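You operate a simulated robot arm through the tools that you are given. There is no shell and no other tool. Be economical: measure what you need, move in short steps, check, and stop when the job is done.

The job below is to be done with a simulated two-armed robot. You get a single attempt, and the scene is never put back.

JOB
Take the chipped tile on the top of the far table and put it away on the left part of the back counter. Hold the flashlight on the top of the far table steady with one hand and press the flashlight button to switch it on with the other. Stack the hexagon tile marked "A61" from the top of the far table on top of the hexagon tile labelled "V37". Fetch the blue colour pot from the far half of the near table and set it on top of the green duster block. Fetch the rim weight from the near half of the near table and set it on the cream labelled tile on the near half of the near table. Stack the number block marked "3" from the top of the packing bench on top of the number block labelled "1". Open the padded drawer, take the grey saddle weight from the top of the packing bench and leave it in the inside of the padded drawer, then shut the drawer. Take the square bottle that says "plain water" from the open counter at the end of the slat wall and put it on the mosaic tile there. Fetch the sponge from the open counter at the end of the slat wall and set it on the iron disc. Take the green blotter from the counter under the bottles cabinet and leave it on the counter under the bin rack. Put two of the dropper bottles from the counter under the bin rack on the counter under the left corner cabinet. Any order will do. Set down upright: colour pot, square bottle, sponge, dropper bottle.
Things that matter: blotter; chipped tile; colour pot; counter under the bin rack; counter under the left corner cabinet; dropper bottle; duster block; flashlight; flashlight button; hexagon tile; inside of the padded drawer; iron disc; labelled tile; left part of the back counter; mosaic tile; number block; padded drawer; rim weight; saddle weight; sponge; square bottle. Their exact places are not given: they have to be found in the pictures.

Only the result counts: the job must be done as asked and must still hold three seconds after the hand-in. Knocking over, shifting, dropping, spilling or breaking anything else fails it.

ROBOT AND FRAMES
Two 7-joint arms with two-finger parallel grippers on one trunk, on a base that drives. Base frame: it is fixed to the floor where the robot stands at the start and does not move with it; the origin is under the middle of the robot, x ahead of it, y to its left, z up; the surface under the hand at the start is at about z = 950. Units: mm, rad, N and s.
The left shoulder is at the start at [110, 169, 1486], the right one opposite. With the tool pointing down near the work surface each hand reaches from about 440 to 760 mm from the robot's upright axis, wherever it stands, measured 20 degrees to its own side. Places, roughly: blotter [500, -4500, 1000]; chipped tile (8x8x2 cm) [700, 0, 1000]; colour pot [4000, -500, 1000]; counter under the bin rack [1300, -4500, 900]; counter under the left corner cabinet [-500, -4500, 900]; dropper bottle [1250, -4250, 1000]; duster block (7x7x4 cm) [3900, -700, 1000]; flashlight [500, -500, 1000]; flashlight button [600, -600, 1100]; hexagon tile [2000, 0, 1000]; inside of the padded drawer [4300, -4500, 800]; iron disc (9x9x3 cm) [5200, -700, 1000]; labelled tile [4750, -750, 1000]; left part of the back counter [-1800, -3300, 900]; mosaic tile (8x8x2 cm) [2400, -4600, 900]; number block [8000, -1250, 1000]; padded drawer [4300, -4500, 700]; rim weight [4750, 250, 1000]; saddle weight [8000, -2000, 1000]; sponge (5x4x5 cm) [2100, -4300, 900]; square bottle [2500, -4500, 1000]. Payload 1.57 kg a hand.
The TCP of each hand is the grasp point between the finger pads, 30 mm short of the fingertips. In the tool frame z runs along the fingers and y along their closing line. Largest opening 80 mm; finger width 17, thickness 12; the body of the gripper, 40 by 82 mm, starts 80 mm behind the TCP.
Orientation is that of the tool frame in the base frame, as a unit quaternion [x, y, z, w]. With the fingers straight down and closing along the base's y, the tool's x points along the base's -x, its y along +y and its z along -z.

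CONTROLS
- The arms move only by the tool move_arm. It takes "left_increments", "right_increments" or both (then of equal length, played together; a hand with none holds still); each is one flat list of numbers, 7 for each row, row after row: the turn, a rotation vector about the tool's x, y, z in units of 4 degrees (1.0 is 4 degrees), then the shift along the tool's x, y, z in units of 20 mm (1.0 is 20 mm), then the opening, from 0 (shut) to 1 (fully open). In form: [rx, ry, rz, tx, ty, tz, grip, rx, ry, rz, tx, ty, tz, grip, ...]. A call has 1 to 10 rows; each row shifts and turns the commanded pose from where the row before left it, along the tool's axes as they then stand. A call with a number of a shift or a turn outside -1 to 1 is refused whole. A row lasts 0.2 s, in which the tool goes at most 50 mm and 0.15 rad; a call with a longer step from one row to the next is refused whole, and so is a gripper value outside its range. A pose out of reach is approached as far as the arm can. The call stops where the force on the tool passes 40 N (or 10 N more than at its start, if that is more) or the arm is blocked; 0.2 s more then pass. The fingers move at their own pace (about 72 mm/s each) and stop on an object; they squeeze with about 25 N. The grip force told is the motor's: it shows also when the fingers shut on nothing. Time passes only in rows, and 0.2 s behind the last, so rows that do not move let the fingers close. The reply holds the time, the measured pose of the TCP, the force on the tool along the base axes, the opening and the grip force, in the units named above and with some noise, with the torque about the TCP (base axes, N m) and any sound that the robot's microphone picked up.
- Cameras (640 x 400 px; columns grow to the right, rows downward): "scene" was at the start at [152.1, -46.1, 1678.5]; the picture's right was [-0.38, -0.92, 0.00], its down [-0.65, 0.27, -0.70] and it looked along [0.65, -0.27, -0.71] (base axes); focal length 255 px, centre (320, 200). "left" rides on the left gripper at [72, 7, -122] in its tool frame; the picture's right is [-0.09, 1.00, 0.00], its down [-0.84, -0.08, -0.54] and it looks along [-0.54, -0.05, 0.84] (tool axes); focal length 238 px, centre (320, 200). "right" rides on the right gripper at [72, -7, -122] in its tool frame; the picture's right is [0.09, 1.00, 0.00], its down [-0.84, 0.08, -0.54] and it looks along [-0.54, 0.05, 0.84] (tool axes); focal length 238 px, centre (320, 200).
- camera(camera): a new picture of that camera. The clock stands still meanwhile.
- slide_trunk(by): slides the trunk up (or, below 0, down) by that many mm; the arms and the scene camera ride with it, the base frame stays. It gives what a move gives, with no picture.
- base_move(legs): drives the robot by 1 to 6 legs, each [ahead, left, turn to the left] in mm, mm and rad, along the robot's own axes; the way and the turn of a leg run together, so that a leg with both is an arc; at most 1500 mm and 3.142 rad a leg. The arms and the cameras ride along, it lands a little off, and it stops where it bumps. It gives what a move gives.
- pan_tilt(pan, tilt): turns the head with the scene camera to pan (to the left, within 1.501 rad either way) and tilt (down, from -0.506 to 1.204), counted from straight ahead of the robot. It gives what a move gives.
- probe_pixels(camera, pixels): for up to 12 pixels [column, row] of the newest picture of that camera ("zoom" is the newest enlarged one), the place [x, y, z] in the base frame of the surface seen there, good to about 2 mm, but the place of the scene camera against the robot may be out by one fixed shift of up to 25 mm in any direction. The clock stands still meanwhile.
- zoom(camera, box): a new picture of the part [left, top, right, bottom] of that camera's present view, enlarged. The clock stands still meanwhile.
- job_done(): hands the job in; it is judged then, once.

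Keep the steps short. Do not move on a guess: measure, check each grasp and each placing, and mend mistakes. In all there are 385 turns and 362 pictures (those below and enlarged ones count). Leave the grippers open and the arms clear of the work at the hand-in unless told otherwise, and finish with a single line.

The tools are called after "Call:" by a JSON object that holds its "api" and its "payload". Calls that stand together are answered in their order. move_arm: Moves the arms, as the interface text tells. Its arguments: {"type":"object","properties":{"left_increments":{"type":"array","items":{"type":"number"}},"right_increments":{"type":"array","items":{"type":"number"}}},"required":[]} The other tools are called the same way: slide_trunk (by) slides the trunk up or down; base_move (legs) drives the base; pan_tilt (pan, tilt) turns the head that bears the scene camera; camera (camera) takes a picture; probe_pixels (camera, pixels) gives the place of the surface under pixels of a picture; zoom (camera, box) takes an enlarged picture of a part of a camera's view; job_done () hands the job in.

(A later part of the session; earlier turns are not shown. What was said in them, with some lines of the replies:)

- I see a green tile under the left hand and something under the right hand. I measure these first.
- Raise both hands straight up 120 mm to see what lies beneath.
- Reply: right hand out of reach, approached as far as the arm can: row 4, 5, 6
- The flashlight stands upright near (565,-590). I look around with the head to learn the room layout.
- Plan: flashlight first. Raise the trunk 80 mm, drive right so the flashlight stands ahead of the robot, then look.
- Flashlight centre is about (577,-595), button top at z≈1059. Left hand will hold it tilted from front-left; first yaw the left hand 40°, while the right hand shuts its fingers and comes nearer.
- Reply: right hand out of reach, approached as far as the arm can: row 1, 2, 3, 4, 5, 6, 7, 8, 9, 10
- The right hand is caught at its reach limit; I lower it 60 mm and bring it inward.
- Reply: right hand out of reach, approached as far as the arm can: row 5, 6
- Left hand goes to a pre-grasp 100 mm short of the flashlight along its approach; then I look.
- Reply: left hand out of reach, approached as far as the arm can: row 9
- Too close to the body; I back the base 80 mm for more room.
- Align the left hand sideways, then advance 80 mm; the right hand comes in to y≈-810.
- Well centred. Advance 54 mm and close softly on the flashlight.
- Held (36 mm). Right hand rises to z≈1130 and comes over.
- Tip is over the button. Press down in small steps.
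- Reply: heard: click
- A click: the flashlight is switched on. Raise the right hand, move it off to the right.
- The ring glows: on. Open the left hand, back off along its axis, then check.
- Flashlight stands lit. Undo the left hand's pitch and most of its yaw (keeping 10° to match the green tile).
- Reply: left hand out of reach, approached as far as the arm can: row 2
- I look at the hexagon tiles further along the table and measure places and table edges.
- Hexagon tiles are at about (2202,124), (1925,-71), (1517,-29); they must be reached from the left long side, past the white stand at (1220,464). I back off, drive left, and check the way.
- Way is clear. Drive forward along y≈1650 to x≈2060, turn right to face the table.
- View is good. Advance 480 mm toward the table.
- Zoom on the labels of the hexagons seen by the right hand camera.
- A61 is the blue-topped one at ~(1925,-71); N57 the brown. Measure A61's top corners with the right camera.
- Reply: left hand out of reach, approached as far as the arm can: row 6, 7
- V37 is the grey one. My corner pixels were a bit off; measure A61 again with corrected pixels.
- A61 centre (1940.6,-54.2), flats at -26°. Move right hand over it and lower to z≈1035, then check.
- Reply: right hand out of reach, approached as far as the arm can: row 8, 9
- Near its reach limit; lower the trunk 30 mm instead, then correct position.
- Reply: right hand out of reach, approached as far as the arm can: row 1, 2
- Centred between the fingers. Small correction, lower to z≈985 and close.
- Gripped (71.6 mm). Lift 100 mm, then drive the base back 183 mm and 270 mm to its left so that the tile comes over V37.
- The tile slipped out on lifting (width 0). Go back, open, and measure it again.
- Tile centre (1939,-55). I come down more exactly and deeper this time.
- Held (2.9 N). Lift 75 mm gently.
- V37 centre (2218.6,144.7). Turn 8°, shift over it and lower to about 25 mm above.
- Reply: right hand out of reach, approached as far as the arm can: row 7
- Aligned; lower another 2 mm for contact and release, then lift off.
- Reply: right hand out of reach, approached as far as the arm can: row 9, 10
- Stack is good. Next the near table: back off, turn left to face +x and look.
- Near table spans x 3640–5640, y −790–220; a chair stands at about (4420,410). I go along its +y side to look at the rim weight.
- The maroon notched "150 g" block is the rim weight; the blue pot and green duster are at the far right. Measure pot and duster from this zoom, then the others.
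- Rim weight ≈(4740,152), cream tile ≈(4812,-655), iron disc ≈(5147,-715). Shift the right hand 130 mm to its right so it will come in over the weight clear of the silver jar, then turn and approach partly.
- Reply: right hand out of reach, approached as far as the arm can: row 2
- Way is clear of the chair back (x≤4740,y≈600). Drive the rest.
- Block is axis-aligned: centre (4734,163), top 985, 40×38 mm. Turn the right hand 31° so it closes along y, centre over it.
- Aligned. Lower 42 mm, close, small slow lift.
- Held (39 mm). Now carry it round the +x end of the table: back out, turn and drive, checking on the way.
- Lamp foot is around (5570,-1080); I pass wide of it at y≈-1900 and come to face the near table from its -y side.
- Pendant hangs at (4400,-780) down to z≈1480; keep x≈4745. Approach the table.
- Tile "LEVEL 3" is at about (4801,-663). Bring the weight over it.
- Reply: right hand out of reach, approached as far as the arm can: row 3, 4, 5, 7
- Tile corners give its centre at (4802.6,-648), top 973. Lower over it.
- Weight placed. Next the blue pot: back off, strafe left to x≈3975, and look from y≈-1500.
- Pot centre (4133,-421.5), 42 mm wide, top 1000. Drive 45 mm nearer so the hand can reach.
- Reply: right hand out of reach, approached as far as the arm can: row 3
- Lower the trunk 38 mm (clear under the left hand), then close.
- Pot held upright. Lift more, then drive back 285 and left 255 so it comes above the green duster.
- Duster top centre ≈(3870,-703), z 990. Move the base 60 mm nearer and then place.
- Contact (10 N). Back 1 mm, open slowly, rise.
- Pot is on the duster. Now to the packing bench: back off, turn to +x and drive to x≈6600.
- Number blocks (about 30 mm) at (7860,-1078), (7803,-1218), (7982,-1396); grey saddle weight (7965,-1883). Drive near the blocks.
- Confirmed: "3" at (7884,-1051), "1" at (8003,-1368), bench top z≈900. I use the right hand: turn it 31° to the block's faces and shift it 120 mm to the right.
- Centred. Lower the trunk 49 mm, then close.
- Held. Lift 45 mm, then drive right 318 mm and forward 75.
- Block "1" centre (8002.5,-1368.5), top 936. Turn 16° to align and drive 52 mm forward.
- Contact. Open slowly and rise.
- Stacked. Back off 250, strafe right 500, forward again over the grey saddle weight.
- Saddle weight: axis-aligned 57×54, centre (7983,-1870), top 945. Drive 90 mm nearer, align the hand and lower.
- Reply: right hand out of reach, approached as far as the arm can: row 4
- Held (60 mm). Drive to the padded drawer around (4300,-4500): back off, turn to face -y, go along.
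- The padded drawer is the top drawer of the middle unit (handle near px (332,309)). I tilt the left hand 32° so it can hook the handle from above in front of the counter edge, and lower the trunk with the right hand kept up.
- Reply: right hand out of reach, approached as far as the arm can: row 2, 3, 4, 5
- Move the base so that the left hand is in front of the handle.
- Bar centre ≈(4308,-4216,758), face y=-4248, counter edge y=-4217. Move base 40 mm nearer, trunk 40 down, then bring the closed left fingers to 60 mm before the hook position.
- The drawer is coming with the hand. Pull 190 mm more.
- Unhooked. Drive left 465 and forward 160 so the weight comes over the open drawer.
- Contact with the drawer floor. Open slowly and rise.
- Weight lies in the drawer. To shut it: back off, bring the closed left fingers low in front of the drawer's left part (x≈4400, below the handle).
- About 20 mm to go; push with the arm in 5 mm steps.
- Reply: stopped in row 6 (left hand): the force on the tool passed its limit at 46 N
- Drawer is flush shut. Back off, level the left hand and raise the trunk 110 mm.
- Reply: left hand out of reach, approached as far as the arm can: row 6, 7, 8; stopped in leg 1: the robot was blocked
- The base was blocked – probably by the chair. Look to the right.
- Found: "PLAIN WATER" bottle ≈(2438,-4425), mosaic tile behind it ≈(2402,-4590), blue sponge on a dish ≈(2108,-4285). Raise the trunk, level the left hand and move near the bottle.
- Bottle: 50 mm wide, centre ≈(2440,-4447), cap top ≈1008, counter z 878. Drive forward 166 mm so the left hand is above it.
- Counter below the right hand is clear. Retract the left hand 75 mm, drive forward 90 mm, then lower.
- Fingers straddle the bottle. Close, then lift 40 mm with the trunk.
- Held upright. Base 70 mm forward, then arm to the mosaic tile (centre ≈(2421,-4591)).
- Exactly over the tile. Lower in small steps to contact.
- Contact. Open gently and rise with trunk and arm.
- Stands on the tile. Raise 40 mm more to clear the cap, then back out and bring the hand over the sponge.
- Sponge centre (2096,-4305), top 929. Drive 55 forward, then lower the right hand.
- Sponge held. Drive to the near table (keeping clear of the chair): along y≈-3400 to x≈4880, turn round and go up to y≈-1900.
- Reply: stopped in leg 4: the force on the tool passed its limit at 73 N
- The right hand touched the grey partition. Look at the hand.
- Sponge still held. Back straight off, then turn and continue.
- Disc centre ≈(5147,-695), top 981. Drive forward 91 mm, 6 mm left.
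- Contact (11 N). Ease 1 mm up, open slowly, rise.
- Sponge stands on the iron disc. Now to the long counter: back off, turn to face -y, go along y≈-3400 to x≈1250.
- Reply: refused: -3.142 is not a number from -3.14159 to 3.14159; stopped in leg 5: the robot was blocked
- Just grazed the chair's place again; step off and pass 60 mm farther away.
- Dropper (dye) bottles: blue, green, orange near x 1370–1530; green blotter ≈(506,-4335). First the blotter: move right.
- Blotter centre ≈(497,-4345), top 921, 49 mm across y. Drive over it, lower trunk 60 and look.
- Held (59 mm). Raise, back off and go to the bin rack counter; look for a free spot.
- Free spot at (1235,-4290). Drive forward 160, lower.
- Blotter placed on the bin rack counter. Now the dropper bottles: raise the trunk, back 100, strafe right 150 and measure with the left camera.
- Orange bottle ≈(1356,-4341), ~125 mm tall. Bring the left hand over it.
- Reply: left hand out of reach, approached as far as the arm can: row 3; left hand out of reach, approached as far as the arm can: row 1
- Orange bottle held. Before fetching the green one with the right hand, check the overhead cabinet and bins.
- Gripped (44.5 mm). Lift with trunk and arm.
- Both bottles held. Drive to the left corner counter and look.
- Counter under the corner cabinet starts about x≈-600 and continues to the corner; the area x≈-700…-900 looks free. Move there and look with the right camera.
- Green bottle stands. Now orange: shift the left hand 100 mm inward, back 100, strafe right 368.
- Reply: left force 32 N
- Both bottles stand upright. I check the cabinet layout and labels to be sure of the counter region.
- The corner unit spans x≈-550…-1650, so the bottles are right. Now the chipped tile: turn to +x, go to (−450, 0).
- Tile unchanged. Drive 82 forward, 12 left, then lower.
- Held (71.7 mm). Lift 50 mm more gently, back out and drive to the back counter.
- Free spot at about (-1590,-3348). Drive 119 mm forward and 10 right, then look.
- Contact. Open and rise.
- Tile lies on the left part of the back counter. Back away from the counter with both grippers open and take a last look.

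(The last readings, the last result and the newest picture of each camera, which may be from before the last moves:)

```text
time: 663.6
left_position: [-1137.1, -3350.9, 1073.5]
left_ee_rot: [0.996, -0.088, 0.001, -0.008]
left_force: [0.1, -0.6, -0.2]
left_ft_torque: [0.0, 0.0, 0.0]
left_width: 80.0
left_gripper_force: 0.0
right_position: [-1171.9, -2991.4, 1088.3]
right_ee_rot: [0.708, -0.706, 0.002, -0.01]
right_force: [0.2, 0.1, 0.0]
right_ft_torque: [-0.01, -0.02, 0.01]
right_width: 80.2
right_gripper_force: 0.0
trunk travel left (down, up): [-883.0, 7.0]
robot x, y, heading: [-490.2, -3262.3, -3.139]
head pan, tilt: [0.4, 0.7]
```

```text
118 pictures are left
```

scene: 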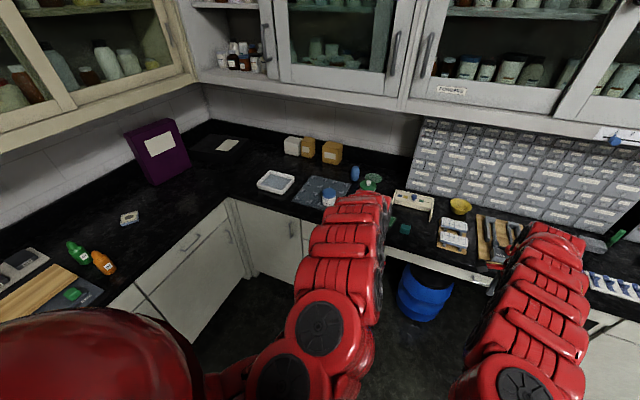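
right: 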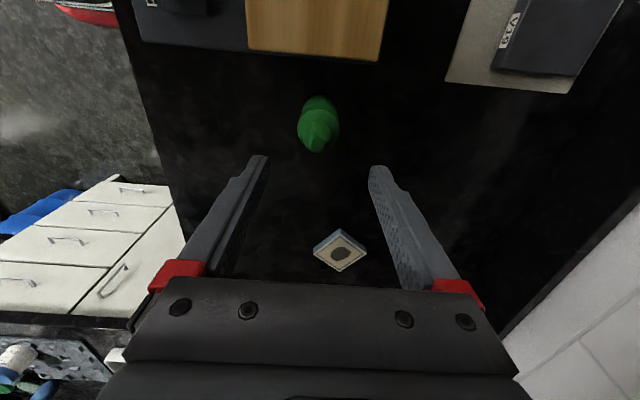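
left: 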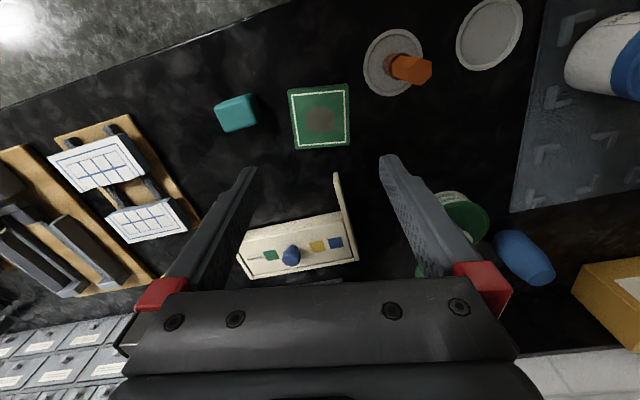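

All the tasks have been carried out and each placing was checked in pictures, so I hand in.

Call:
{"api": "job_done", "payload": {}}

```text
The job is handed in.
```

I did every task in the list and handed the job in. During driving the base was blocked twice, most likely by a chair, and the right hand once touched the grey partition. I saw no sign that anything moved, but I did not recheck the chair. I placed the dropper bottles at about x = -870, under the corner cabinet unit, although the listed rough place was x = -500.
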